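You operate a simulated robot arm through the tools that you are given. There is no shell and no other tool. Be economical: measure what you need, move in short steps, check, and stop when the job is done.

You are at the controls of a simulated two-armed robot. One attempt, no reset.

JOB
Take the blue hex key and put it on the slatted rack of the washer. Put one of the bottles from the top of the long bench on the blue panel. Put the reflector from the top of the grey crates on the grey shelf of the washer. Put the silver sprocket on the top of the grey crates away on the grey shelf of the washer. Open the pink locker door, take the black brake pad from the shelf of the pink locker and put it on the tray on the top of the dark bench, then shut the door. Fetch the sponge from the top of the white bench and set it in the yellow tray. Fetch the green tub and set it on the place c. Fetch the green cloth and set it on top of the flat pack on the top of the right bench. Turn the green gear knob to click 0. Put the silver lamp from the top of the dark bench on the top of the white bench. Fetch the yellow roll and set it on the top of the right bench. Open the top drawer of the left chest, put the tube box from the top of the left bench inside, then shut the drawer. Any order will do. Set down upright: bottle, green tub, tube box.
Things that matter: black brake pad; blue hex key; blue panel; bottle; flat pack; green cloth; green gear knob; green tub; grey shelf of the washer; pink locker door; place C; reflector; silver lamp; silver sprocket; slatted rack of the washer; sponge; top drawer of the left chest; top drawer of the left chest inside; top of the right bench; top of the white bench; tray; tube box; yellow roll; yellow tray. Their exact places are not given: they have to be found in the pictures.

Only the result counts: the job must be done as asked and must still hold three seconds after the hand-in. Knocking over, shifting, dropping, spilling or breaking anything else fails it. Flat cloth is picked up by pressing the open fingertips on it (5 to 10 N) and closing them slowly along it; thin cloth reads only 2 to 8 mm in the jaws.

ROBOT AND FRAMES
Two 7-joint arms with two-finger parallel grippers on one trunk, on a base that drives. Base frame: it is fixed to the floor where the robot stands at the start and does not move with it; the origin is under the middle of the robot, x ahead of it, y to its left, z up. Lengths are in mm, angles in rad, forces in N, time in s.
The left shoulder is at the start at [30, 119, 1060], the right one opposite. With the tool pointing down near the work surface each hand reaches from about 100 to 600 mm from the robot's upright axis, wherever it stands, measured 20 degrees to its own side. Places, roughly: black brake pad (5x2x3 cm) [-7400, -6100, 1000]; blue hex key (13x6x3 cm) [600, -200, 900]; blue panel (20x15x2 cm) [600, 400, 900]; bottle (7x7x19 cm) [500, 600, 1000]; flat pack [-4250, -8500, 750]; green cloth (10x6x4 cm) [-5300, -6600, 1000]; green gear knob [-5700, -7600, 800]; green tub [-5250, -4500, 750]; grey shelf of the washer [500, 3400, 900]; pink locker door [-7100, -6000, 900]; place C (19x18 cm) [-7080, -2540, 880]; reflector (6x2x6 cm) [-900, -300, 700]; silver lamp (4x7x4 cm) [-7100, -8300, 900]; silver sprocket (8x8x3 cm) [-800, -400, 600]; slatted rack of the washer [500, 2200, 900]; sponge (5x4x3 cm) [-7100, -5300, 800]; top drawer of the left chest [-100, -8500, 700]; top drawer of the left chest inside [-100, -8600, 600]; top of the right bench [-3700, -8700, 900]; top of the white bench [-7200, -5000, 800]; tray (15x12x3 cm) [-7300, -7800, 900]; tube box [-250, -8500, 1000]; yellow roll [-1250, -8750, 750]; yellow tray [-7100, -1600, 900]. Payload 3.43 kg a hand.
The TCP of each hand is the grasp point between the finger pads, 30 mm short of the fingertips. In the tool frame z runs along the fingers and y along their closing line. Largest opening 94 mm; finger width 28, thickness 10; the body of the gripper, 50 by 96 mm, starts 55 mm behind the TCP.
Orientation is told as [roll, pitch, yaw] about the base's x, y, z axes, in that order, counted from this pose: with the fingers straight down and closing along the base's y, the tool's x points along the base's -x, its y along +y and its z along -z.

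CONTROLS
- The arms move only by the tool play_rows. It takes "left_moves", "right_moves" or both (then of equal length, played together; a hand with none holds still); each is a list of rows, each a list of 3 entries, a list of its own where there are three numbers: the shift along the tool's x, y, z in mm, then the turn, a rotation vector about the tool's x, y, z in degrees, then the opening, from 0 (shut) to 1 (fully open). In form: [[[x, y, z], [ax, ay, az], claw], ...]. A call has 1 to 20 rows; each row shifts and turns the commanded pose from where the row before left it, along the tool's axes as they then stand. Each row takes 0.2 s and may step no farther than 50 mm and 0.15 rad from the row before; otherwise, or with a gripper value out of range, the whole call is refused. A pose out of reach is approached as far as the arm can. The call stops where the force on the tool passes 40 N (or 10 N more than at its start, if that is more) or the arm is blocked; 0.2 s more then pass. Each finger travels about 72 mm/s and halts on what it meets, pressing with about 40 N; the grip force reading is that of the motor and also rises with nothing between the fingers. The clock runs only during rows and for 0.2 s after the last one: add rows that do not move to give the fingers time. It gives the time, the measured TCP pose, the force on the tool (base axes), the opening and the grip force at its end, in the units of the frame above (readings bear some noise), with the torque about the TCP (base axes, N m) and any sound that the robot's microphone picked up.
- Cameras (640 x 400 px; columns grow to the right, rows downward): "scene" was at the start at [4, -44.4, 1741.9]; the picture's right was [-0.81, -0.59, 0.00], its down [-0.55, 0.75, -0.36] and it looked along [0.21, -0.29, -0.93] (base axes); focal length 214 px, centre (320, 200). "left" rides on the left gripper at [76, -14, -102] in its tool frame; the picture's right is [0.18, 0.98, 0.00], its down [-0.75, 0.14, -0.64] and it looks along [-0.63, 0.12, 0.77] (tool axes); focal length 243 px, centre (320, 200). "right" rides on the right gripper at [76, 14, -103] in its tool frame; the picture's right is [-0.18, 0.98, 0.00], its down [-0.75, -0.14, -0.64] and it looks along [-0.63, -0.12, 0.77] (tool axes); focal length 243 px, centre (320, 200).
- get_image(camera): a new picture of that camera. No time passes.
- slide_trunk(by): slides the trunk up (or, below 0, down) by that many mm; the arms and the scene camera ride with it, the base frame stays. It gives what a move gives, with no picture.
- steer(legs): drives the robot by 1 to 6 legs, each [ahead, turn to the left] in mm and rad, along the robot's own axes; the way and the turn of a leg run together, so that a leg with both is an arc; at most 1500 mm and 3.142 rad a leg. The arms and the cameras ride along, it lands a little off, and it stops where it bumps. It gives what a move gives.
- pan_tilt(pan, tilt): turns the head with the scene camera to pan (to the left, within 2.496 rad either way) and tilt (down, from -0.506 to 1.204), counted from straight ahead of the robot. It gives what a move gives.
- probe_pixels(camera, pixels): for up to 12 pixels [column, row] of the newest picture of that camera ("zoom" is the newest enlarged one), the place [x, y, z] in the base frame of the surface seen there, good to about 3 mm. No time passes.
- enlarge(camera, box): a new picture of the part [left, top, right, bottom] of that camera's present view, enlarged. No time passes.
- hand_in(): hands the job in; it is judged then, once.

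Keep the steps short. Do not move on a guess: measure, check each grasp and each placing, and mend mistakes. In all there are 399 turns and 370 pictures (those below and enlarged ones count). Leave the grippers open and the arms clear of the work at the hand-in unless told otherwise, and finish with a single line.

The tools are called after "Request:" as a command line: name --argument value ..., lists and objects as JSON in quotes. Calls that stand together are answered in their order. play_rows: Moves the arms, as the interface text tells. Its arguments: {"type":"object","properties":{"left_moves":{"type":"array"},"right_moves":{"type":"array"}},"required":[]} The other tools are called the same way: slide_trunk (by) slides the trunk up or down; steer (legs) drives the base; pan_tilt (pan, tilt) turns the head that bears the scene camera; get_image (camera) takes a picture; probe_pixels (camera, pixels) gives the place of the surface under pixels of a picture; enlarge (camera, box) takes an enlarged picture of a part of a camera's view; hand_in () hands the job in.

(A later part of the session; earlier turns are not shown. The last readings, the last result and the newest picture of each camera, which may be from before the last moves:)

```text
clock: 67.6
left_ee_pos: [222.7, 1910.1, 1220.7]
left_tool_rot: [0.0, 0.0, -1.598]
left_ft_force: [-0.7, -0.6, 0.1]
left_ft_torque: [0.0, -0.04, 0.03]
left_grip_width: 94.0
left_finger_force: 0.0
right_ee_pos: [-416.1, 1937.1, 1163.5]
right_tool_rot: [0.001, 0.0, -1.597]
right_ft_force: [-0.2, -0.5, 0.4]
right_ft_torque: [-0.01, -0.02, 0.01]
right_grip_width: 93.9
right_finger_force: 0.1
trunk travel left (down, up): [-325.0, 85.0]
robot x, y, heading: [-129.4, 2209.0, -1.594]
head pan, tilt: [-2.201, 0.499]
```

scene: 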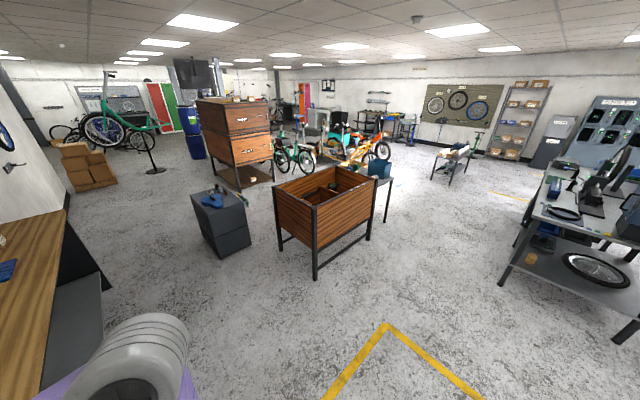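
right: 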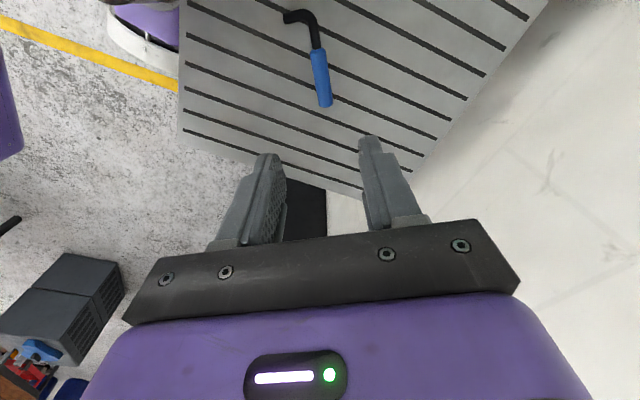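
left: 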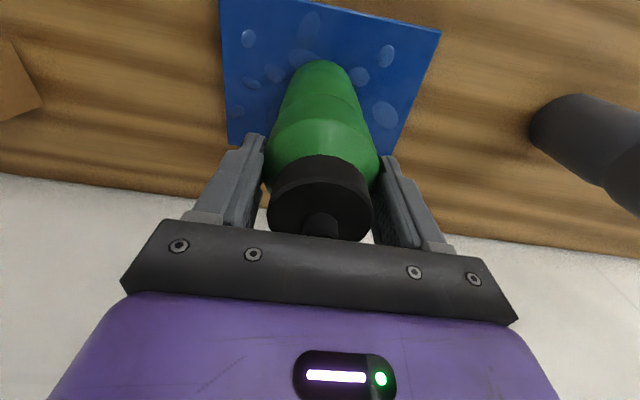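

Request:
steer --legs '[[0, 0.03], [1020, 0], [1020, 0], [1020, 0]]'

Request:
pan_tilt --pan -1.2 --tilt 0.7

Request:
get_image --camera "scene"

```text
clock: 83.1
left_ee_pos: [268.4, -1150.0, 1219.1]
left_tool_rot: [0.0, 0.0, -1.56]
left_ft_force: [0.6, 0.4, -0.7]
left_ft_torque: [0.01, -0.01, 0.0]
left_grip_width: 93.9
left_finger_force: 0.1
right_ee_pos: [-371.2, -1145.0, 1163.1]
right_tool_rot: [0.001, -0.001, -1.56]
right_ft_force: [-0.4, 0.2, 1.0]
right_ft_torque: [-0.04, 0.03, 0.0]
right_grip_width: 94.3
right_finger_force: 0.0
trunk travel left (down, up): [-325.0, 85.0]
robot x, y, heading: [-99.1, -863.1, -1.563]
head pan, tilt: [-2.201, 0.499]
```

```text
clock: 84.3
left_ee_pos: [267.2, -1149.4, 1219.5]
left_tool_rot: [0.0, 0.0, -1.56]
left_ft_force: [0.0, -1.2, 0.1]
left_ft_torque: [-0.01, 0.01, 0.0]
left_grip_width: 93.9
left_finger_force: 0.0
right_ee_pos: [-372.5, -1145.0, 1162.8]
right_tool_rot: [-0.002, 0.0, -1.56]
right_ft_force: [0.0, 1.1, -0.2]
right_ft_torque: [0.02, -0.01, 0.01]
right_grip_width: 94.0
right_finger_force: 0.0
trunk travel left (down, up): [-325.0, 85.0]
robot x, y, heading: [-98.6, -864.1, -1.561]
head pan, tilt: [-1.201, 0.7]
```

```text
341 pictures are left
```

scene: 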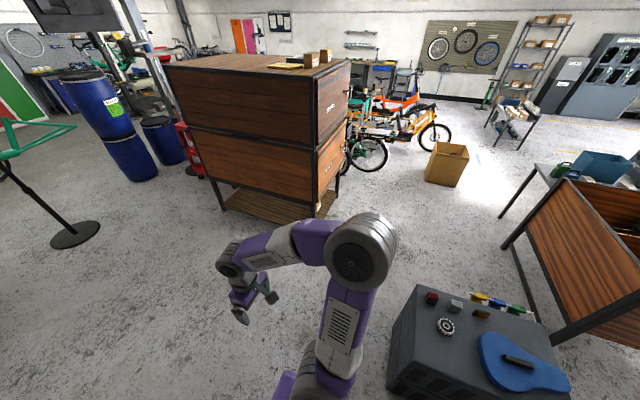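

Request:
probe_pixels --camera "scene" --pixels '[[222, 207], [322, 215], [335, 180], [400, 390], [447, 326], [482, 314], [455, 307], [431, 298]]'

Request:
steer --legs '[[0, -1.55], [735, 0], [0, -1.52]]'

Request:
pan_tilt --pan 0 --tilt 1.0

Request:
get_image --camera "scene"

```text
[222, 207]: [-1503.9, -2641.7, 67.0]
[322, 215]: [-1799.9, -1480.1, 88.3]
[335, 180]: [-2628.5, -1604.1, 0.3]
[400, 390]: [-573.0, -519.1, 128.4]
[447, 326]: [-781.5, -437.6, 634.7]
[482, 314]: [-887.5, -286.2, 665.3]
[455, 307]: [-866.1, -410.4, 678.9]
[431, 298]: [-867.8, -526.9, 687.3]
```

```text
clock: 95.9
left_ee_pos: [-1220.5, -626.9, 1219.9]
left_tool_rot: [0.0, -0.001, 1.645]
left_ft_force: [0.6, -1.1, 0.1]
left_ft_torque: [0.0, -0.02, 0.05]
left_grip_width: 94.0
left_finger_force: 0.0
right_ee_pos: [-582.3, -592.6, 1163.6]
right_tool_rot: [-0.001, 0.0, 1.644]
right_ft_force: [0.2, -0.2, 1.2]
right_ft_torque: [0.0, 0.01, 0.0]
right_grip_width: 94.2
right_finger_force: 0.0
trunk travel left (down, up): [-325.0, 85.0]
robot x, y, heading: [-838.4, -890.0, 1.646]
head pan, tilt: [-1.201, 0.7]
```

```text
clock: 97.3
left_ee_pos: [-1220.0, -626.6, 1220.4]
left_tool_rot: [-0.001, -0.001, 1.644]
left_ft_force: [0.1, 0.0, -0.9]
left_ft_torque: [0.02, -0.03, 0.01]
left_grip_width: 93.7
left_finger_force: 0.1
right_ee_pos: [-582.4, -593.4, 1161.7]
right_tool_rot: [0.0, 0.002, 1.643]
right_ft_force: [0.4, 0.2, 0.0]
right_ft_torque: [0.02, 0.02, 0.0]
right_grip_width: 94.1
right_finger_force: 0.0
trunk travel left (down, up): [-325.0, 85.0]
robot x, y, heading: [-834.8, -891.7, 1.645]
head pan, tilt: [0.0, 1.0]
```

```text
340 pictures are left
```

scene: 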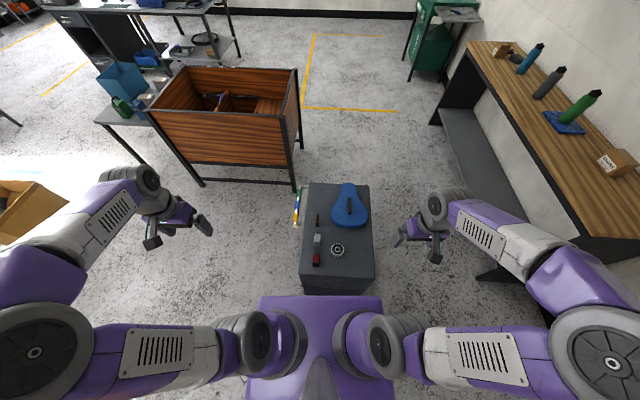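

Request:
steer --legs '[[35, 0]]'

Request:
slide_trunk --by -270

Request:
enlarge --camera "scene" --box '[280, 170, 400, 270]'

```text
clock: 98.2
left_ee_pos: [-1223.6, -593.7, 1219.9]
left_tool_rot: [-0.001, -0.001, 1.647]
left_ft_force: [-0.1, -0.3, 0.3]
left_ft_torque: [-0.01, -0.01, 0.01]
left_grip_width: 93.7
left_finger_force: 0.1
right_ee_pos: [-584.6, -558.8, 1162.9]
right_tool_rot: [0.001, 0.0, 1.647]
right_ft_force: [0.1, 0.3, 0.7]
right_ft_torque: [0.0, 0.01, 0.01]
right_grip_width: 94.2
right_finger_force: 0.1
trunk travel left (down, up): [-325.0, 85.0]
robot x, y, heading: [-838.5, -855.1, 1.644]
head pan, tilt: [0.0, 1.0]
```

```text
clock: 100.9
left_ee_pos: [-1223.3, -593.3, 950.5]
left_tool_rot: [0.001, 0.002, 1.646]
left_ft_force: [0.8, -0.8, -0.5]
left_ft_torque: [-0.02, 0.0, -0.01]
left_grip_width: 93.8
left_finger_force: 0.1
right_ee_pos: [-585.2, -557.9, 893.8]
right_tool_rot: [-0.001, 0.001, 1.646]
right_ft_force: [-0.2, -0.7, -0.9]
right_ft_torque: [0.01, -0.06, 0.01]
right_grip_width: 94.0
right_finger_force: 0.0
trunk travel left (down, up): [-55.0, 355.0]
robot x, y, heading: [-842.8, -860.5, 1.644]
head pan, tilt: [0.0, 1.0]
```

```text
4.00 times, centred on (340, 220) of scene
```

zoom: 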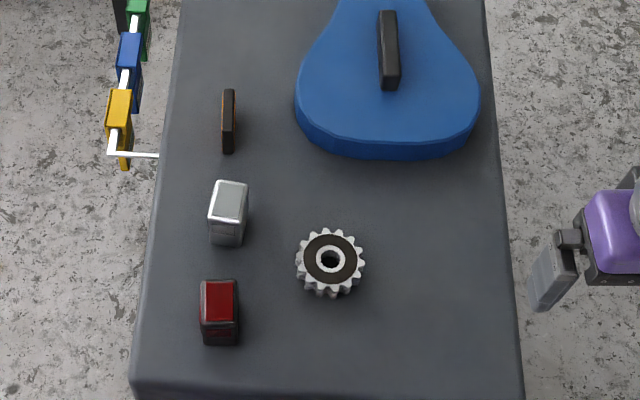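

Request:
probe_pixels --camera "zoom" --pixels '[[229, 94], [229, 120], [229, 148], [223, 120], [235, 120], [300, 262], [362, 262], [333, 232], [330, 290], [313, 245], [225, 200], [270, 180]]'

```text
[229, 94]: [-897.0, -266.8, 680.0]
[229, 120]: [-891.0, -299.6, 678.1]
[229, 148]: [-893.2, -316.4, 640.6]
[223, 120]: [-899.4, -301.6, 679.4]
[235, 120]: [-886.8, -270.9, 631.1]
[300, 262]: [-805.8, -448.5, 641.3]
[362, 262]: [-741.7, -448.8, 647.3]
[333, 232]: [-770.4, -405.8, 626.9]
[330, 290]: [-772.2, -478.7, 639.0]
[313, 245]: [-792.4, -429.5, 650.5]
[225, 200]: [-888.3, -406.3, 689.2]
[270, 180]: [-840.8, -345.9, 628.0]
```

Reflector thin in x at about (-894,-287), top 680; sprocket centre about (-773,-443), top 650. Move both hands above them.

Request:
play_rows --left_moves '[[[-28, -35.1, 15], [0, 0, 0], 1], [[-28, -35.1, 15], [0, 0, 0], 1], [[-28, -35.1, 15], [0, 0, 0], 1], [[-28, -35.1, 15], [0, 0, 0], 1], [[-28, -35.1, 15], [0, 0, 0], 1], [[-28, -35.1, 15], [0, 0, 0], 1], [[-28, -35.1, 15], [0, 0, 0], 1], [[-28, -35.1, 15], [0, 0, 0], 1], [[-28, -35.1, 15], [0, 0, 0], 1], [[-28, -35.1, 15], [0, 0, 0], 1], [[0, 0, 0], [0, 0, 0], 1]]' --right_moves '[[[-12.7, 17.9, 12.4], [0, 0, 0], 1], [[-12.7, 17.9, 12.4], [0, 0, 0], 1], [[-12.7, 17.9, 12.4], [0, 0, 0], 1], [[-12.7, 17.9, 12.4], [0, 0, 0], 1], [[-12.7, 17.9, 12.4], [0, 0, 0], 1], [[-12.7, 17.9, 12.4], [0, 0, 0], 1], [[-12.7, 17.9, 12.4], [0, 0, 0], 1], [[-12.7, 17.9, 12.4], [0, 0, 0], 1], [[-12.7, 17.9, 12.4], [0, 0, 0], 1], [[-12.7, 17.9, 12.4], [0, 0, 0], 1], [[0, 0, 0], [0, 0, 0], 1]]'

Request:
get_image --camera "left"

Request:
get_image --camera "right"

```text
clock: 103.3
left_ee_pos: [-894.8, -285.7, 799.4]
left_tool_rot: [0.001, 0.0, 1.645]
left_ft_force: [-0.3, 0.0, 0.6]
left_ft_torque: [0.0, 0.02, 0.0]
left_grip_width: 94.0
left_finger_force: 0.1
right_ee_pos: [-774.2, -445.1, 768.9]
right_tool_rot: [0.001, 0.0, 1.645]
right_ft_force: [0.1, -0.2, 0.2]
right_ft_torque: [0.0, 0.01, -0.02]
right_grip_width: 93.8
right_finger_force: 0.1
trunk travel left (down, up): [-55.0, 355.0]
robot x, y, heading: [-841.4, -859.2, 1.645]
head pan, tilt: [0.0, 1.0]
```

```text
338 pictures are left
```

left: 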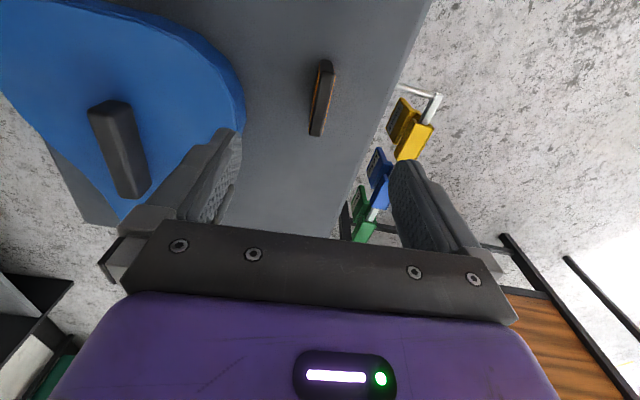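

```text
337 pictures are left
```

right: 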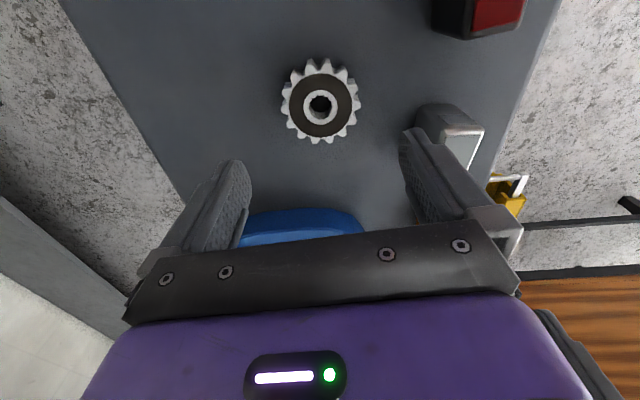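

Request:
probe_pixels --camera "left" --pixels '[[322, 65], [312, 130], [329, 70], [322, 130], [320, 95], [325, 100], [311, 95]]'

Request:
probe_pixels --camera "right" --pixels '[[320, 92], [286, 100], [355, 103], [322, 65], [318, 138], [308, 105], [333, 105], [320, 120]]'

Request:
enlarge --camera "left" --box '[270, 40, 390, 160]'

```text
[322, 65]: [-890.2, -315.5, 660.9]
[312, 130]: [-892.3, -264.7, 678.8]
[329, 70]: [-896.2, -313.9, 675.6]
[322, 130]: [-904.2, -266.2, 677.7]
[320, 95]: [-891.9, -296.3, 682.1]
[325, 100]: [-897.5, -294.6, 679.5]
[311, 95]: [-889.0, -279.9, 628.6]
```

```text
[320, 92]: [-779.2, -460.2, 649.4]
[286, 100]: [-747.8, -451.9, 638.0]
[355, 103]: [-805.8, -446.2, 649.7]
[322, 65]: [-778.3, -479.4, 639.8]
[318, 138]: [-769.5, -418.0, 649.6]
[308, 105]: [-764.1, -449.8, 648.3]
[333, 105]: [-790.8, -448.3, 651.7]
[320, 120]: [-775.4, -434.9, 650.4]
```

```text
3.33 times, centred on (330, 100) of left
```

zoom: 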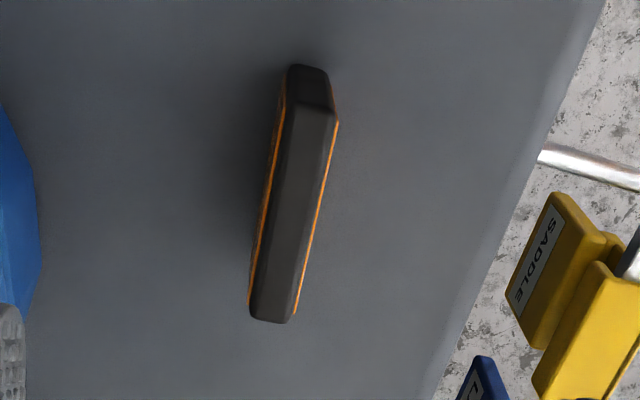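

Centre both precisely, descend (left TCP z 662, right 656), then close both.

Request:
play_rows --left_moves '[[[4, 0, 0], [0, 0, 0], 0.8], [[0, 0, 45], [0, 0, 0], 0.6], [[0, 0, 45], [0, 0, 0], 0.6], [[0, 0, 35], [0, 0, 0], 0.6], [[0, 0, 12], [0, 0, 0], 0.6], [[0, 0, 0], [0, 0, 0], 0.6], [[0, 0, 0], [0, 0, 0], 0.4], [[0, 0, 0], [0, 0, 0], 0.2], [[0, 0, 0], [0, 0, 0], 0.0], [[0, 0, 0], [0, 0, 0], 0.0], [[0, 0, 0], [0, 0, 0], 0.0]]' --right_moves '[[[2.7, 3.5, 0], [0, 0, 0], 1], [[0, 0, 40], [0, 0, 0], 1], [[0, 0, 40], [0, 0, 0], 1], [[0, 0, 25], [0, 0, 0], 1], [[0, 0, 8], [0, 0, 0], 1], [[0, 0, 0], [0, 0, 0], 1], [[0, 0, 0], [0, 0, 0], 0.9], [[0, 0, 0], [0, 0, 0], 0.8], [[0, 0, 0], [0, 0, 0], 0.6], [[0, 0, 0], [0, 0, 0], 0.4], [[0, 0, 0], [0, 0, 0], 0.3]]'

Request:
get_image --camera "left"

Request:
get_image --camera "right"

```text
clock: 105.7
left_ee_pos: [-895.8, -290.6, 663.7]
left_tool_rot: [-0.001, -0.001, 1.647]
left_ft_force: [0.0, 0.3, -0.4]
left_ft_torque: [0.03, -0.04, -0.01]
left_grip_width: 16.2
left_finger_force: 39.6
right_ee_pos: [-775.2, -446.3, 657.6]
right_tool_rot: [-0.001, -0.001, 1.647]
right_ft_force: [0.6, 1.9, 8.8]
right_ft_torque: [0.02, -0.2, 0.05]
right_grip_width: 70.9
right_finger_force: 40.0
trunk travel left (down, up): [-55.0, 355.0]
robot x, y, heading: [-837.9, -854.6, 1.646]
head pan, tilt: [0.0, 1.0]
```

```text
335 pictures are left
```

left: 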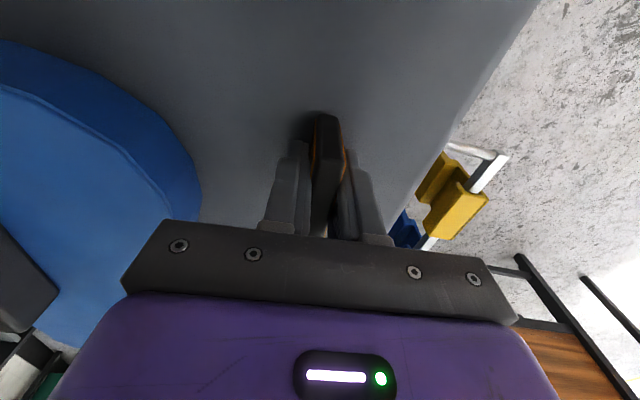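

```text
334 pictures are left
```

right: 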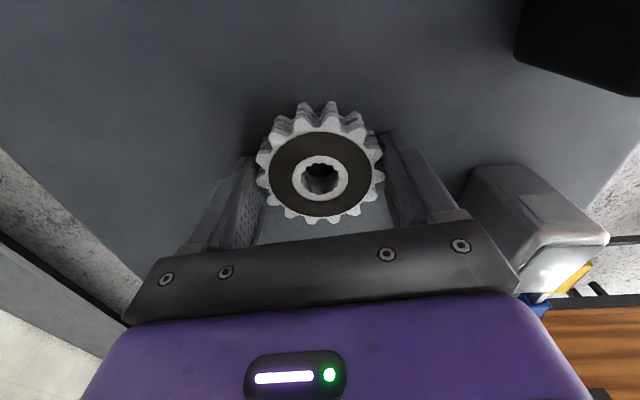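

Both gripped (16 and 71 mm). Lift slowly and check.

Request:
play_rows --left_moves '[[[0, 0, -10], [0, 0, 0], 0], [[0, 0, -20], [0, 0, 0], 0], [[0, 0, -40], [0, 0, 0], 0], [[0, 0, -40], [0, 0, 0], 0], [[0, 0, -40], [0, 0, 0], 0]]' --right_moves '[[[0, 0, -10], [0, 0, 0], 0.3], [[0, 0, -20], [0, 0, 0], 0.3], [[0, 0, -40], [0, 0, 0], 0.3], [[0, 0, -40], [0, 0, 0], 0.3], [[0, 0, -40], [0, 0, 0], 0.3]]'

Request:
get_image --camera "left"

Request:
get_image --camera "right"

```text
clock: 106.9
left_ee_pos: [-893.5, -291.9, 816.2]
left_tool_rot: [-0.001, 0.0, 1.647]
left_ft_force: [0.0, -0.3, -0.1]
left_ft_torque: [0.0, -0.01, 0.01]
left_grip_width: 15.9
left_finger_force: 40.3
right_ee_pos: [-778.4, -446.3, 804.4]
right_tool_rot: [0.0, 0.001, 1.644]
right_ft_force: [0.4, -1.1, -4.6]
right_ft_torque: [0.03, -0.05, 0.01]
right_grip_width: 71.1
right_finger_force: 39.8
trunk travel left (down, up): [-55.0, 355.0]
robot x, y, heading: [-842.6, -854.1, 1.646]
head pan, tilt: [0.0, 1.0]
```

```text
333 pictures are left
```

left: 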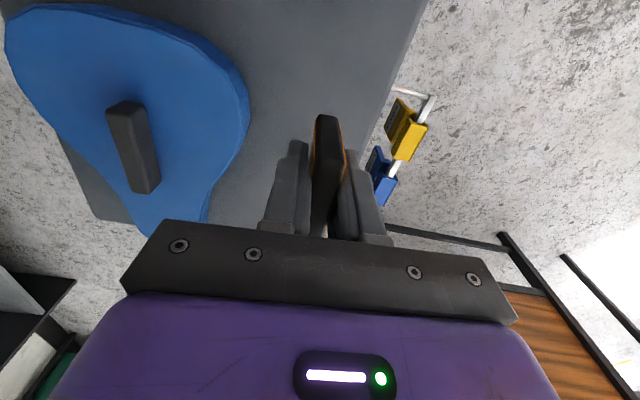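

```text
332 pictures are left
```

right: 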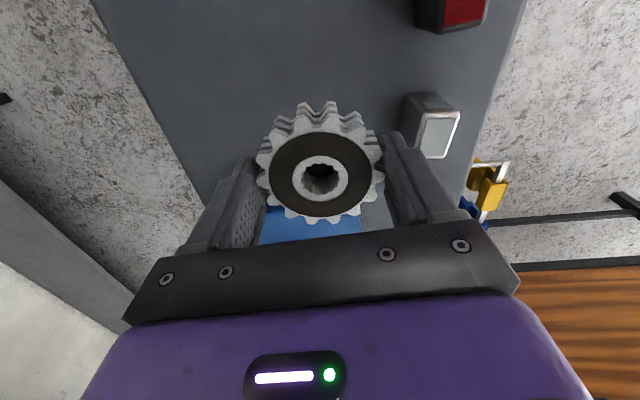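

Request:
slide_trunk --by 270

Request:
play_rows --left_moves '[[[29.5, 24.4, 0], [0, 0, 0], 0], [[29.5, 24.4, 0], [0, 0, 0], 0], [[29.5, 24.4, 0], [0, 0, 0], 0], [[29.5, 24.4, 0], [0, 0, 0], 0], [[29.5, 24.4, 0], [0, 0, 0], 0], [[29.5, 24.4, 0], [0, 0, 0], 0], [[29.5, 24.4, 0], [0, 0, 0], 0], [[29.5, 24.4, 0], [0, 0, 0], 0], [[29.5, 24.4, 0], [0, 0, 0], 0]]' --right_moves '[[[13.7, -17.4, 0], [0, 0, 0], 0.3], [[13.7, -17.4, 0], [0, 0, 0], 0.3], [[13.7, -17.4, 0], [0, 0, 0], 0.3], [[13.7, -17.4, 0], [0, 0, 0], 0.3], [[13.7, -17.4, 0], [0, 0, 0], 0.3], [[13.7, -17.4, 0], [0, 0, 0], 0.3], [[13.7, -17.4, 0], [0, 0, 0], 0.3], [[13.7, -17.4, 0], [0, 0, 0], 0.3], [[13.7, -17.4, 0], [0, 0, 0], 0.3]]'

Request:
steer --legs '[[0, -1.646]]'

```text
clock: 109.7
left_ee_pos: [-893.6, -290.3, 1085.4]
left_tool_rot: [0.0, 0.0, 1.646]
left_ft_force: [0.5, -0.4, -0.6]
left_ft_torque: [-0.02, 0.0, -0.03]
left_grip_width: 16.3
left_finger_force: 40.2
right_ee_pos: [-777.6, -445.3, 1073.9]
right_tool_rot: [-0.001, 0.002, 1.646]
right_ft_force: [-0.3, -0.1, -5.0]
right_ft_torque: [0.01, 0.01, -0.01]
right_grip_width: 71.2
right_finger_force: 39.9
trunk travel left (down, up): [-325.0, 85.0]
robot x, y, heading: [-839.2, -855.9, 1.645]
head pan, tilt: [0.0, 1.0]
```

```text
clock: 111.7
left_ee_pos: [-1094.8, -574.5, 1087.6]
left_tool_rot: [0.0, -0.001, 1.643]
left_ft_force: [-0.1, -0.3, -0.8]
left_ft_torque: [0.03, -0.01, 0.04]
left_grip_width: 16.0
left_finger_force: 40.0
right_ee_pos: [-612.0, -557.8, 1076.3]
right_tool_rot: [0.0, -0.002, 1.645]
right_ft_force: [-0.3, -0.2, -3.7]
right_ft_torque: [0.0, -0.02, -0.02]
right_grip_width: 71.2
right_finger_force: 39.5
trunk travel left (down, up): [-325.0, 85.0]
robot x, y, heading: [-842.3, -857.3, 1.65]
head pan, tilt: [0.0, 1.0]
```

```text
clock: 113.9
left_ee_pos: [-910.9, -485.5, 1087.6]
left_tool_rot: [0.0, 0.0, 1.086]
left_ft_force: [-0.7, -1.0, 0.0]
left_ft_torque: [0.02, -0.03, 0.0]
left_grip_width: 16.5
left_finger_force: 40.2
right_ee_pos: [-491.9, -726.6, 1075.5]
right_tool_rot: [0.001, 0.001, 1.088]
right_ft_force: [-0.3, 0.3, -3.6]
right_ft_torque: [-0.02, -0.02, -0.01]
right_grip_width: 71.0
right_finger_force: 39.3
trunk travel left (down, up): [-325.0, 85.0]
robot x, y, heading: [-841.8, -858.5, 1.085]
head pan, tilt: [0.0, 1.0]
stopped in leg 1: the robot was blocked; the commanded pose is now the measured one
```

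The base corner touched the crates. I back off and check that the crates did not shift.

Request:
steer --legs '[[-180, 0]]'

Request:
pan_tilt --pan 0.4 --tilt 0.9

Request:
get_image --camera "scene"

```text
clock: 115.4
left_ee_pos: [-995.0, -641.6, 1087.9]
left_tool_rot: [0.001, 0.0, 1.088]
left_ft_force: [-0.8, 0.3, 0.1]
left_ft_torque: [0.01, -0.03, 0.01]
left_grip_width: 16.1
left_finger_force: 40.4
right_ee_pos: [-574.6, -882.4, 1076.6]
right_tool_rot: [0.0, 0.001, 1.088]
right_ft_force: [0.8, 0.1, -3.9]
right_ft_torque: [-0.02, -0.03, -0.03]
right_grip_width: 71.1
right_finger_force: 39.5
trunk travel left (down, up): [-325.0, 85.0]
robot x, y, heading: [-927.4, -1017.1, 1.087]
head pan, tilt: [0.0, 1.0]
```

```text
clock: 116.2
left_ee_pos: [-993.7, -640.8, 1086.6]
left_tool_rot: [0.001, 0.0, 1.089]
left_ft_force: [-1.1, 0.4, -0.4]
left_ft_torque: [-0.02, -0.02, -0.01]
left_grip_width: 16.2
left_finger_force: 40.5
right_ee_pos: [-574.1, -881.8, 1076.7]
right_tool_rot: [0.0, 0.0, 1.088]
right_ft_force: [-0.1, 1.3, -3.2]
right_ft_torque: [-0.01, -0.03, -0.02]
right_grip_width: 71.1
right_finger_force: 40.4
trunk travel left (down, up): [-325.0, 85.0]
robot x, y, heading: [-927.9, -1012.2, 1.089]
head pan, tilt: [0.4, 0.901]
```

```text
331 pictures are left
```

scene: 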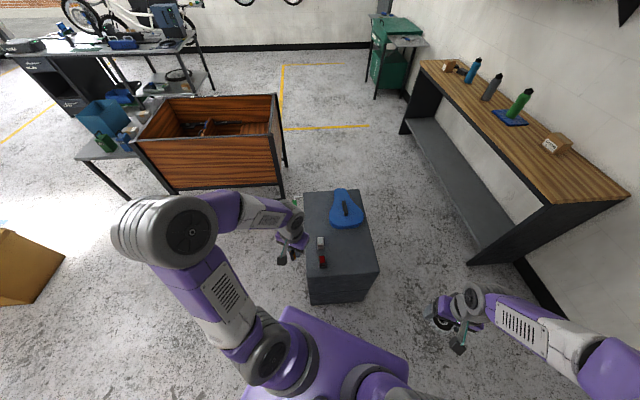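

Request:
probe_pixels --camera "scene" --pixels '[[378, 268], [312, 280], [321, 240], [322, 260], [345, 207], [310, 300], [372, 298]]'

```text
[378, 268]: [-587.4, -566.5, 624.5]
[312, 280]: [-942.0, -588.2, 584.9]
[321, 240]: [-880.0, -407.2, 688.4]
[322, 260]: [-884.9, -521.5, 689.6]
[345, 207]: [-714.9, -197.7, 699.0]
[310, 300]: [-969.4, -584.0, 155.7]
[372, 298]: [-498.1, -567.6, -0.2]
```

Crates have not shifted. Turn to heading 0, drive to x≈−120, turn to +y.

Request:
steer --legs '[[0, -1.1], [810, 0], [0, 1.571]]'

```text
clock: 127.3
left_ee_pos: [-358.5, -745.2, 1086.0]
left_tool_rot: [0.0, 0.0, 1.565]
left_ft_force: [0.4, 0.1, 0.1]
left_ft_torque: [-0.03, 0.03, -0.01]
left_grip_width: 16.1
left_finger_force: 40.1
right_ee_pos: [125.1, -765.6, 1075.6]
right_tool_rot: [0.0, 0.0, 1.568]
right_ft_force: [0.3, 0.5, -3.1]
right_ft_torque: [0.01, 0.01, -0.03]
right_grip_width: 71.1
right_finger_force: 39.6
trunk travel left (down, up): [-325.0, 85.0]
robot x, y, heading: [-126.6, -1043.8, 1.568]
head pan, tilt: [0.4, 0.901]
```

Request:
steer --legs '[[1460, 0], [1460, 0], [1460, 0], [0, -1.571]]'

Request:
pan_tilt --pan 0 --tilt 0.8

Request:
get_image --camera "scene"

```text
clock: 152.1
left_ee_pos: [113.1, 3620.2, 1087.5]
left_tool_rot: [0.0, 0.0, 0.062]
left_ft_force: [-0.3, -0.1, 0.0]
left_ft_torque: [-0.01, 0.01, -0.01]
left_grip_width: 15.8
left_finger_force: 40.3
right_ee_pos: [124.8, 3135.9, 1076.7]
right_tool_rot: [0.0, 0.0, 0.063]
right_ft_force: [1.0, 0.4, -4.9]
right_ft_torque: [0.03, 0.0, -0.01]
right_grip_width: 70.8
right_finger_force: 40.3
trunk travel left (down, up): [-325.0, 85.0]
robot x, y, heading: [-171.3, 3366.4, 0.065]
head pan, tilt: [0.4, 0.901]
```

```text
clock: 153.0
left_ee_pos: [112.6, 3619.3, 1085.5]
left_tool_rot: [-0.001, 0.0, 0.061]
left_ft_force: [-0.2, 0.5, -0.7]
left_ft_torque: [0.0, 0.02, 0.02]
left_grip_width: 16.3
left_finger_force: 39.7
right_ee_pos: [125.1, 3135.8, 1075.3]
right_tool_rot: [0.0, 0.0, 0.062]
right_ft_force: [-0.1, 0.3, -4.1]
right_ft_torque: [-0.01, 0.0, -0.01]
right_grip_width: 70.8
right_finger_force: 39.7
trunk travel left (down, up): [-325.0, 85.0]
robot x, y, heading: [-170.4, 3367.1, 0.063]
head pan, tilt: [0.0, 0.799]
```

```text
330 pictures are left
```

scene: 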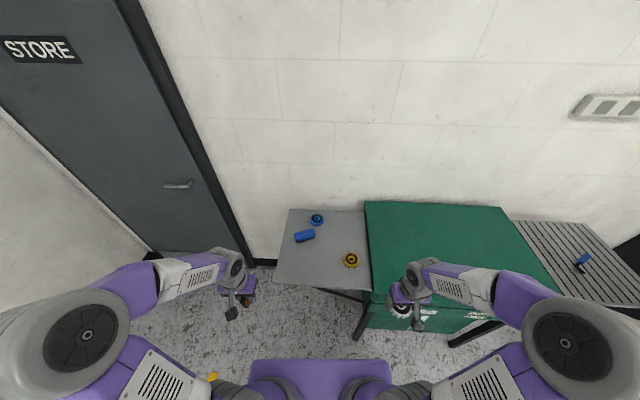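

Request:
probe_pixels --camera "scene" --pixels '[[290, 212], [363, 213], [275, 282], [369, 288], [305, 235], [317, 218], [350, 260], [325, 265], [300, 262], [345, 235]]'

Request:
enlarge --camera "scene" --box '[260, 190, 400, 300]'

```text
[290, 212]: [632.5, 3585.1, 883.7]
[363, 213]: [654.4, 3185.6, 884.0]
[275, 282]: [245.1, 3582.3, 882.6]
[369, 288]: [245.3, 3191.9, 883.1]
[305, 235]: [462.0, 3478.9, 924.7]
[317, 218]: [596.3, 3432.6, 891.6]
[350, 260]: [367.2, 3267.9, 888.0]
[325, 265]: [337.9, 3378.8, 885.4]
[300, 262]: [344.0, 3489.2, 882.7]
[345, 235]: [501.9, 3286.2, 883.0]
```

```text
3.64 times, centred on (330, 245) of scene
```

zoom: 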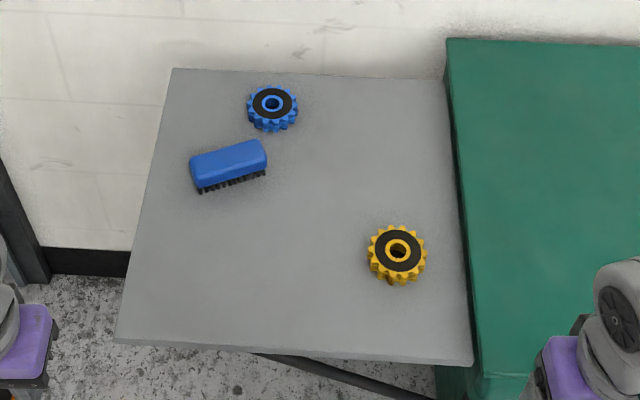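

Shelf top is clear near its front. Left hand sets the reflector at about (305,3520): TCP 925.

Request:
play_rows --left_moves '[[[-23.1, -14, 0], [0, 0, 0], 0], [[-23.1, -14, 0], [0, 0, 0], 0], [[-23.1, -14, 0], [0, 0, 0], 0], [[-23.1, -14, 0], [0, 0, 0], 0], [[-23.1, -14, 0], [0, 0, 0], 0], [[-23.1, -14, 0], [0, 0, 0], 0], [[-23.1, -14, 0], [0, 0, 0], 0], [[-23.1, -14, 0], [0, 0, 0], 0], [[0, 0, 45], [0, 0, 0], 0], [[0, 0, 45], [0, 0, 0], 0], [[0, 0, 45], [0, 0, 0], 0], [[0, 0, 24], [0, 0, 0], 0], [[0, 0, 0], [0, 0, 0], 0]]'

Request:
get_image --camera "left"

```text
clock: 155.8
left_ee_pos: [306.1, 3519.7, 926.4]
left_tool_rot: [0.0, 0.0, 0.063]
left_ft_force: [-0.3, -1.0, 0.4]
left_ft_torque: [-0.02, 0.0, -0.02]
left_grip_width: 16.1
left_finger_force: 39.9
right_ee_pos: [124.3, 3135.2, 1075.6]
right_tool_rot: [-0.001, -0.002, 0.063]
right_ft_force: [-0.3, 0.5, -3.9]
right_ft_torque: [0.02, -0.01, 0.06]
right_grip_width: 71.1
right_finger_force: 40.3
trunk travel left (down, up): [-325.0, 85.0]
robot x, y, heading: [-173.4, 3368.2, 0.065]
head pan, tilt: [0.0, 0.799]
```

```text
328 pictures are left
```

left: 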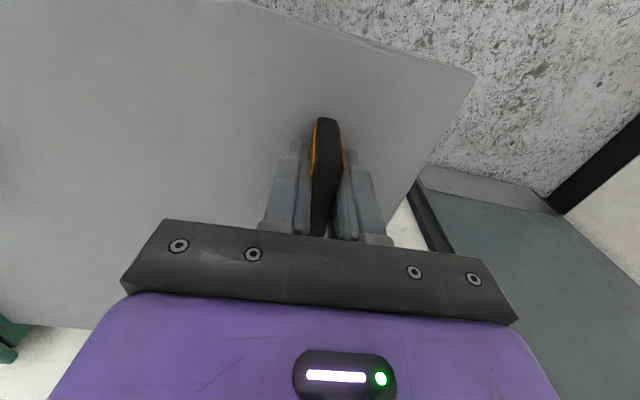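

Request:
play_rows --left_moves '[[[0, 0, 2], [0, 0, 0], 0], [[0, 0, 0.5], [0, 0, 0], 0], [[0, 0, 0], [0, 0, 0], 0.25], [[0, 0, 0], [0, 0, 0], 0.35], [[0, 0, 0], [0, 0, 0], 0.45], [[0, 0, 0], [0, 0, 0], 0.5], [[0, 0, -20], [0, 0, 0], 0.5], [[0, 0, -40], [0, 0, 0], 0.5], [[0, 0, -40], [0, 0, 0], 0.5], [[0, 0, -40], [0, 0, 0], 0.5], [[23.1, 14, 0], [0, 0, 0], 1], [[23.1, 14, 0], [0, 0, 0], 1], [[23.1, 14, 0], [0, 0, 0], 1], [[23.1, 14, 0], [0, 0, 0], 1], [[23.1, 14, 0], [0, 0, 0], 1], [[23.1, 14, 0], [0, 0, 0], 1], [[23.1, 14, 0], [0, 0, 0], 1], [[23.1, 14, 0], [0, 0, 0], 1]]'

Request:
play_rows --right_moves '[[[-26.9, 29.5, 0], [0, 0, 0], 0.3], [[-26.9, 29.5, 0], [0, 0, 0], 0.3], [[-26.9, 29.5, 0], [0, 0, 0], 0.3], [[-26.9, 29.5, 0], [0, 0, 0], 0.3], [[-26.9, 29.5, 0], [0, 0, 0], 0.3], [[-26.9, 29.5, 0], [0, 0, 0], 0.3], [[-26.9, 29.5, 0], [0, 0, 0], 0.3], [[-26.9, 29.5, 0], [0, 0, 0], 0.3], [[0, 0, 45], [0, 0, 0], 0.3], [[0, 0, 45], [0, 0, 0], 0.3], [[0, 0, 45], [0, 0, 0], 0.3], [[0, 0, 17], [0, 0, 0], 0.3], [[0, 0, 0], [0, 0, 0], 0.3]]'

Request:
get_image --camera "right"

Request:
get_image --camera "scene"

```text
clock: 159.6
left_ee_pos: [114.5, 3618.0, 1066.7]
left_tool_rot: [0.001, 0.0, 0.064]
left_ft_force: [0.5, -0.2, 0.0]
left_ft_torque: [-0.01, -0.02, 0.0]
left_grip_width: 94.2
left_finger_force: 0.0
right_ee_pos: [123.8, 3136.7, 1076.3]
right_tool_rot: [-0.002, -0.001, 0.062]
right_ft_force: [-0.6, -0.3, -4.0]
right_ft_torque: [-0.04, -0.05, 0.01]
right_grip_width: 71.1
right_finger_force: 40.6
trunk travel left (down, up): [-325.0, 85.0]
robot x, y, heading: [-172.1, 3367.7, 0.062]
head pan, tilt: [0.0, 0.799]
```

```text
clock: 162.4
left_ee_pos: [116.2, 3618.4, 1067.2]
left_tool_rot: [0.0, -0.001, 0.062]
left_ft_force: [-0.7, 0.3, 0.6]
left_ft_torque: [0.02, 0.01, 0.01]
left_grip_width: 94.2
left_finger_force: 0.1
right_ee_pos: [325.5, 3383.2, 922.7]
right_tool_rot: [-0.001, 0.0, 0.063]
right_ft_force: [0.1, 0.2, -4.2]
right_ft_torque: [0.01, 0.0, 0.01]
right_grip_width: 71.2
right_finger_force: 40.0
trunk travel left (down, up): [-325.0, 85.0]
robot x, y, heading: [-169.7, 3372.1, 0.058]
head pan, tilt: [0.0, 0.799]
```

```text
327 pictures are left
```

right: 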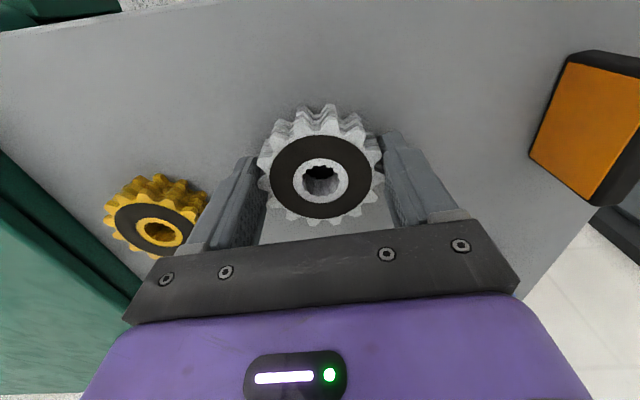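

```text
326 pictures are left
```

scene: 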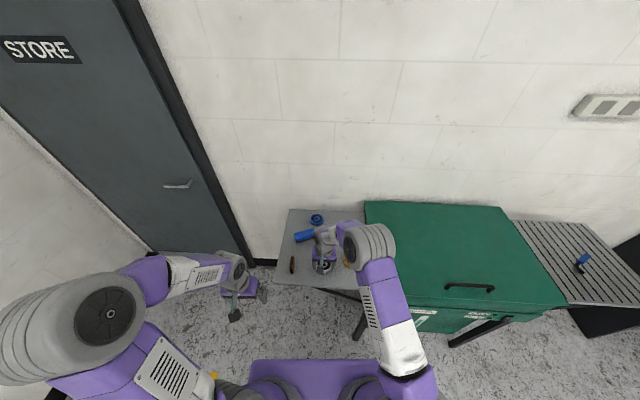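

Request:
play_rows --right_moves '[[[0, 0, 3], [0, 0, 0], 0.3], [[0, 0, 1.5], [0, 0, 0], 0.3], [[0, 0, 0], [0, 0, 0], 0.78], [[0, 0, 0], [0, 0, 0], 0.86], [[0, 0, 0], [0, 0, 0], 0.92], [[0, 0, 0], [0, 0, 0], 0.92], [[0, 0, -20], [0, 0, 0], 0.92], [[0, 0, -40], [0, 0, 0], 0.92], [[0, 0, -40], [0, 0, 0], 0.92], [[0, 0, -45], [0, 0, 0], 0.92], [[26.9, -29.5, 0], [0, 0, 0], 0.92], [[26.9, -29.5, 0], [0, 0, 0], 0.92], [[26.9, -29.5, 0], [0, 0, 0], 0.92], [[26.9, -29.5, 0], [0, 0, 0], 0.92], [[26.9, -29.5, 0], [0, 0, 0], 0.92], [[26.9, -29.5, 0], [0, 0, 0], 0.92], [[26.9, -29.5, 0], [0, 0, 0], 0.92], [[26.9, -29.5, 0], [0, 0, 0], 0.92]]'

Request:
enlarge --camera "scene" --box '[260, 190, 400, 300]'

```text
clock: 166.2
left_ee_pos: [115.0, 3617.8, 1067.3]
left_tool_rot: [0.0, 0.0, 0.064]
left_ft_force: [-0.5, -0.6, 0.7]
left_ft_torque: [0.01, 0.01, -0.01]
left_grip_width: 93.9
left_finger_force: 0.1
right_ee_pos: [124.0, 3139.0, 1067.1]
right_tool_rot: [0.001, 0.0, 0.064]
right_ft_force: [-0.6, 0.1, -0.4]
right_ft_torque: [0.01, -0.01, -0.03]
right_grip_width: 86.8
right_finger_force: 0.0
trunk travel left (down, up): [-325.0, 85.0]
robot x, y, heading: [-172.1, 3368.0, 0.065]
head pan, tilt: [0.0, 0.799]
```

```text
3.64 times, centred on (330, 245) of scene
```

zoom: 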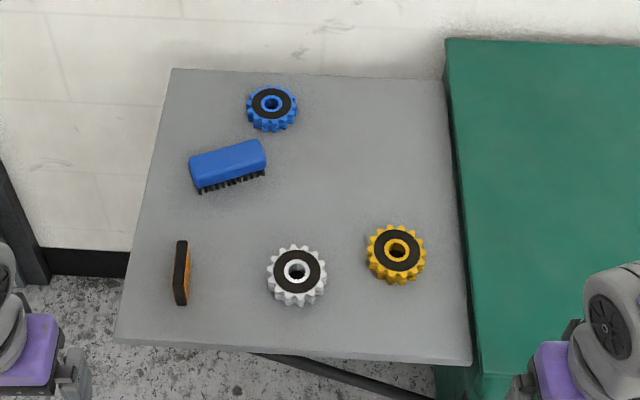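

All four so far are placed. Now travel south: turn to −y, drive back to y≈−900 and look ahead.

Request:
steer --legs '[[0, -1.6]]'

Request:
pan_tilt --pan 0 --tilt 0.35

Request:
get_image --camera "scene"

```text
clock: 170.5
left_ee_pos: [64.7, 3069.6, 1067.2]
left_tool_rot: [-0.001, 0.001, -1.559]
left_ft_force: [0.0, -0.3, 0.1]
left_ft_torque: [-0.01, -0.03, -0.01]
left_grip_width: 93.9
left_finger_force: 0.0
right_ee_pos: [-415.3, 3082.2, 1066.6]
right_tool_rot: [0.0, 0.002, -1.554]
right_ft_force: [0.1, 0.0, 0.2]
right_ft_torque: [0.02, 0.01, 0.0]
right_grip_width: 86.5
right_finger_force: 0.1
trunk travel left (down, up): [-325.0, 85.0]
robot x, y, heading: [-173.0, 3368.3, -1.554]
head pan, tilt: [0.0, 0.799]
```

```text
clock: 171.4
left_ee_pos: [64.5, 3068.5, 1066.9]
left_tool_rot: [0.0, 0.002, -1.557]
left_ft_force: [0.4, 0.8, 0.2]
left_ft_torque: [-0.04, 0.01, -0.01]
left_grip_width: 93.7
left_finger_force: 0.1
right_ee_pos: [-414.8, 3082.4, 1066.3]
right_tool_rot: [0.0, 0.001, -1.555]
right_ft_force: [-0.5, 1.0, -0.2]
right_ft_torque: [-0.01, 0.0, 0.01]
right_grip_width: 86.5
right_finger_force: 0.0
trunk travel left (down, up): [-325.0, 85.0]
robot x, y, heading: [-173.3, 3368.0, -1.552]
head pan, tilt: [0.0, 0.351]
```

```text
324 pictures are left
```

scene: 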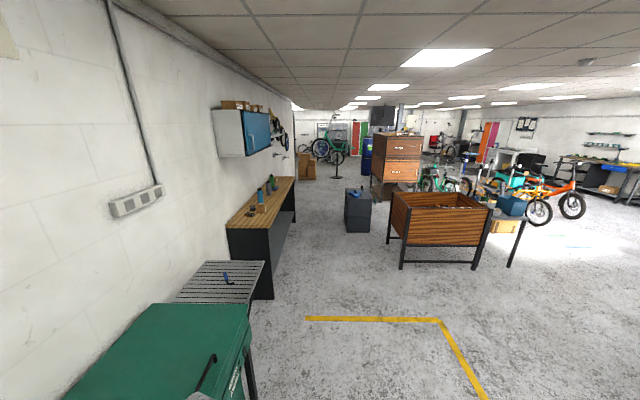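

Request:
steer --legs '[[0, -0.03], [1450, 0], [1450, 0], [1400, 0]]'

Request:
get_image --camera "scene"

```text
clock: 192.7
left_ee_pos: [-0.3, -1305.4, 1067.2]
left_tool_rot: [0.001, 0.0, -1.579]
left_ft_force: [-0.3, 0.3, -0.5]
left_ft_torque: [-0.03, 0.02, 0.0]
left_grip_width: 93.9
left_finger_force: 0.1
right_ee_pos: [-477.9, -1280.7, 1066.7]
right_tool_rot: [0.0, -0.001, -1.58]
right_ft_force: [-0.8, 0.5, -0.1]
right_ft_torque: [-0.04, -0.04, 0.0]
right_grip_width: 86.4
right_finger_force: 0.1
trunk travel left (down, up): [-325.0, 85.0]
robot x, y, heading: [-232.5, -1000.3, -1.581]
head pan, tilt: [0.0, 0.351]
```

```text
323 pictures are left
```

scene: 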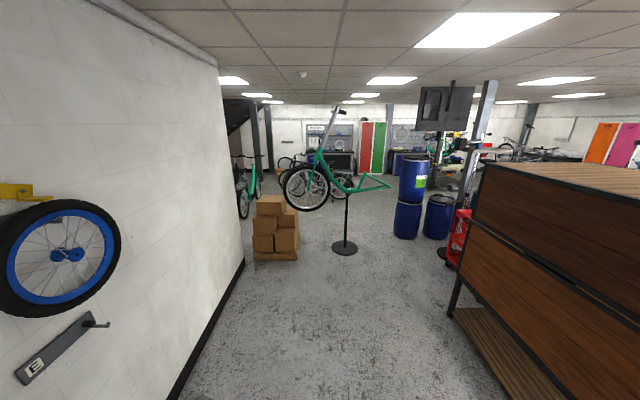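

Request:
probe_pixels --camera "scene" --pixels '[[344, 252], [297, 258], [325, 190], [395, 235], [445, 235], [448, 315], [335, 175], [390, 175], [385, 185], [445, 265], [240, 215], [262, 175]]'

Request:
enlarge --camera "scene" --box '[230, 90, 490, 250]'

```text
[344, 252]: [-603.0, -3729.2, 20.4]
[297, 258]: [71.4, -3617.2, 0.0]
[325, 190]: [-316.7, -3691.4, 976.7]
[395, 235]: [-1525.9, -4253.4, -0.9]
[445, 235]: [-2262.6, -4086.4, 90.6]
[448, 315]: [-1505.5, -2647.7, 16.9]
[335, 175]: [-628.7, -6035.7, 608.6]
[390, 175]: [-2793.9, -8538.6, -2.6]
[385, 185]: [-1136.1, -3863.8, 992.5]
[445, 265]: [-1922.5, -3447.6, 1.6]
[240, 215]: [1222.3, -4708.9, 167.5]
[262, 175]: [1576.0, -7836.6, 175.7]
```

```text
2.46 times, centred on (360, 170) of scene
```

zoom: 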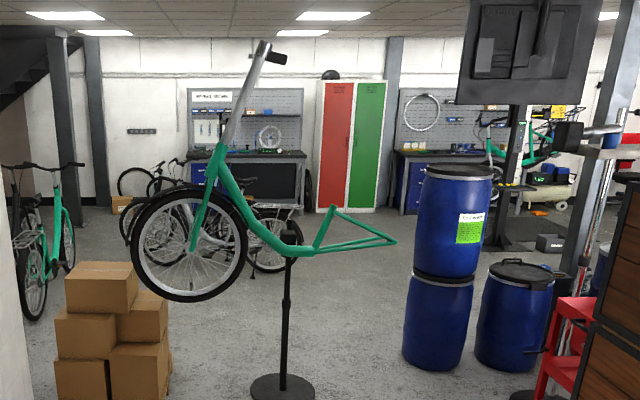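

The bike stand blocks the way straight south (gaps too narrow). Look to the right for another route.

Request:
pan_tilt --pan -1.0 --tilt 0.35

Request:
get_image --camera "scene"

Request:
pan_tilt --pan -1.9 --tilt 0.35

Request:
get_image --camera "scene"

```text
clock: 194.0
left_ee_pos: [-0.4, -1305.8, 1067.4]
left_tool_rot: [0.0, 0.0, -1.579]
left_ft_force: [1.0, 0.5, 0.6]
left_ft_torque: [0.01, -0.01, 0.0]
left_grip_width: 94.1
left_finger_force: 0.0
right_ee_pos: [-477.1, -1279.8, 1066.1]
right_tool_rot: [-0.001, -0.001, -1.579]
right_ft_force: [-0.1, 0.2, -0.5]
right_ft_torque: [0.03, 0.03, -0.01]
right_grip_width: 86.6
right_finger_force: 0.0
trunk travel left (down, up): [-325.0, 85.0]
robot x, y, heading: [-228.8, -1000.7, -1.58]
head pan, tilt: [-1.0, 0.351]
```

```text
321 pictures are left
```

scene: 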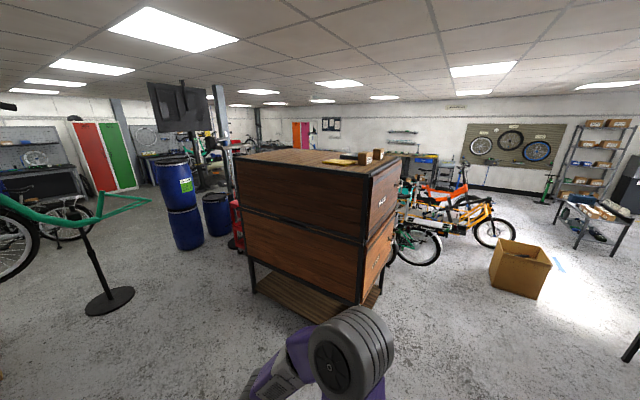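

```text
clock: 195.2
left_ee_pos: [0.3, -1305.6, 1067.6]
left_tool_rot: [-0.001, -0.001, -1.581]
left_ft_force: [-0.2, 0.0, 0.1]
left_ft_torque: [0.02, 0.01, 0.0]
left_grip_width: 93.8
left_finger_force: 0.0
right_ee_pos: [-478.7, -1279.2, 1067.3]
right_tool_rot: [0.001, 0.001, -1.578]
right_ft_force: [-0.3, -0.1, -0.2]
right_ft_torque: [0.02, 0.01, 0.0]
right_grip_width: 86.6
right_finger_force: 0.1
trunk travel left (down, up): [-325.0, 85.0]
robot x, y, heading: [-226.3, -1002.4, -1.578]
head pan, tilt: [-1.901, 0.351]
```

```text
320 pictures are left
```

scene: 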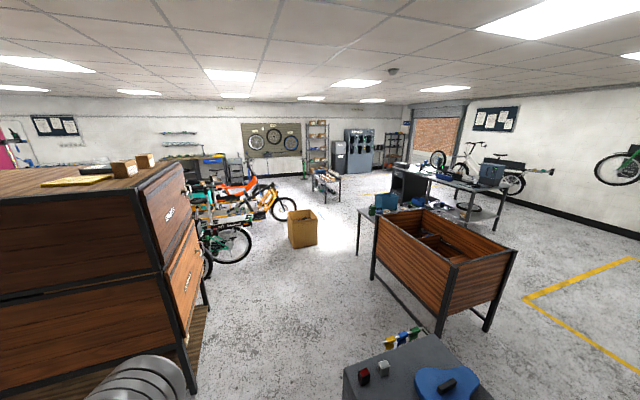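

Request:
probe_pixels --camera "scene" --pixels '[[230, 262], [285, 221], [300, 247], [290, 228], [317, 243], [357, 253], [372, 278], [310, 190], [339, 200], [205, 305], [270, 195], [250, 215]]'

Request:
pan_tilt --pan -1.4 --tilt 0.35

Request:
enlarge --camera "scene" --box '[160, 90, 480, 290]'

```text
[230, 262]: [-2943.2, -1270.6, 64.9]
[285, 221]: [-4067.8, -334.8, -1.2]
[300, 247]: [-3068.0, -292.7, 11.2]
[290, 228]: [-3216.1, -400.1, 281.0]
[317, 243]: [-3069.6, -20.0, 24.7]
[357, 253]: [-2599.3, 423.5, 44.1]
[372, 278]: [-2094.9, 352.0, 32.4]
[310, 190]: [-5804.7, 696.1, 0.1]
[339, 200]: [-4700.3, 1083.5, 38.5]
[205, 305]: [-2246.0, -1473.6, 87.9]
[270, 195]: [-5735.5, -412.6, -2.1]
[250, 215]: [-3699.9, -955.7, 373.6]
```

```text
clock: 196.1
left_ee_pos: [1.2, -1306.1, 1067.3]
left_tool_rot: [0.0, 0.001, -1.58]
left_ft_force: [-0.5, -0.5, -0.1]
left_ft_torque: [0.02, 0.02, 0.03]
left_grip_width: 93.9
left_finger_force: 0.0
right_ee_pos: [-477.8, -1278.9, 1065.4]
right_tool_rot: [-0.001, 0.0, -1.579]
right_ft_force: [-0.5, -0.5, -0.1]
right_ft_torque: [0.02, -0.02, 0.0]
right_grip_width: 86.4
right_finger_force: 0.1
trunk travel left (down, up): [-325.0, 85.0]
robot x, y, heading: [-230.7, -1000.4, -1.579]
head pan, tilt: [-1.4, 0.351]
```

```text
2.00 times, centred on (320, 190) of scene
```

zoom: 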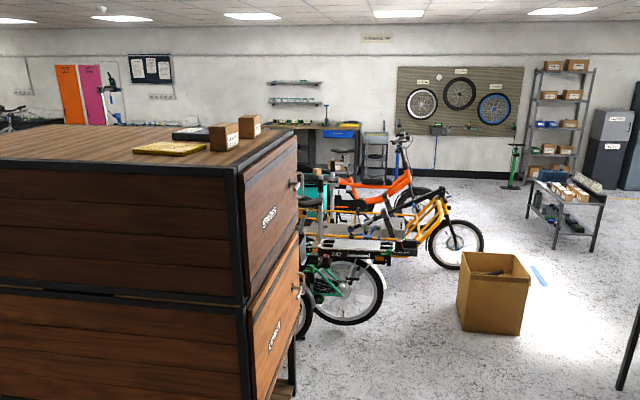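

Request:
pan_tilt --pan -2.2 --tilt 0.35

Request:
get_image --camera "scene"

Request:
enlarge --camera "scene" --box '[150, 120, 450, 300]'

```text
clock: 197.2
left_ee_pos: [1.2, -1306.4, 1067.9]
left_tool_rot: [0.0, 0.001, -1.58]
left_ft_force: [-0.2, 0.2, 0.4]
left_ft_torque: [0.0, 0.02, 0.0]
left_grip_width: 94.2
left_finger_force: 0.1
right_ee_pos: [-478.4, -1280.6, 1065.7]
right_tool_rot: [-0.001, -0.001, -1.58]
right_ft_force: [0.5, 1.0, -0.9]
right_ft_torque: [-0.04, 0.02, 0.01]
right_grip_width: 86.4
right_finger_force: 0.1
trunk travel left (down, up): [-325.0, 85.0]
robot x, y, heading: [-228.8, -1003.2, -1.58]
head pan, tilt: [-2.201, 0.351]
```

```text
318 pictures are left
```

scene: 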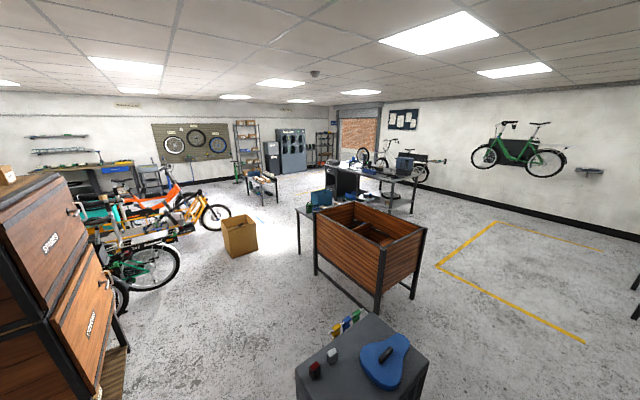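

```text
2.13 times, centred on (300, 210) of scene
```

zoom: 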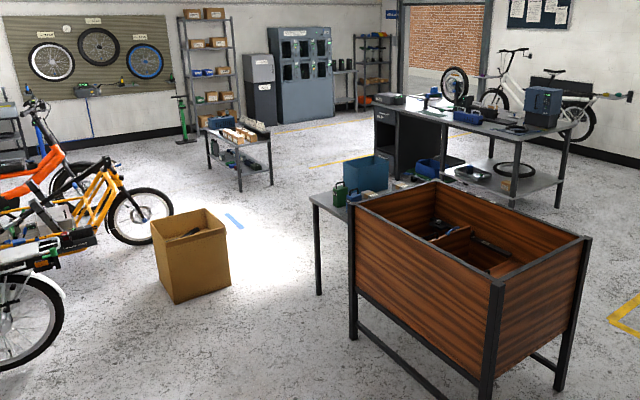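

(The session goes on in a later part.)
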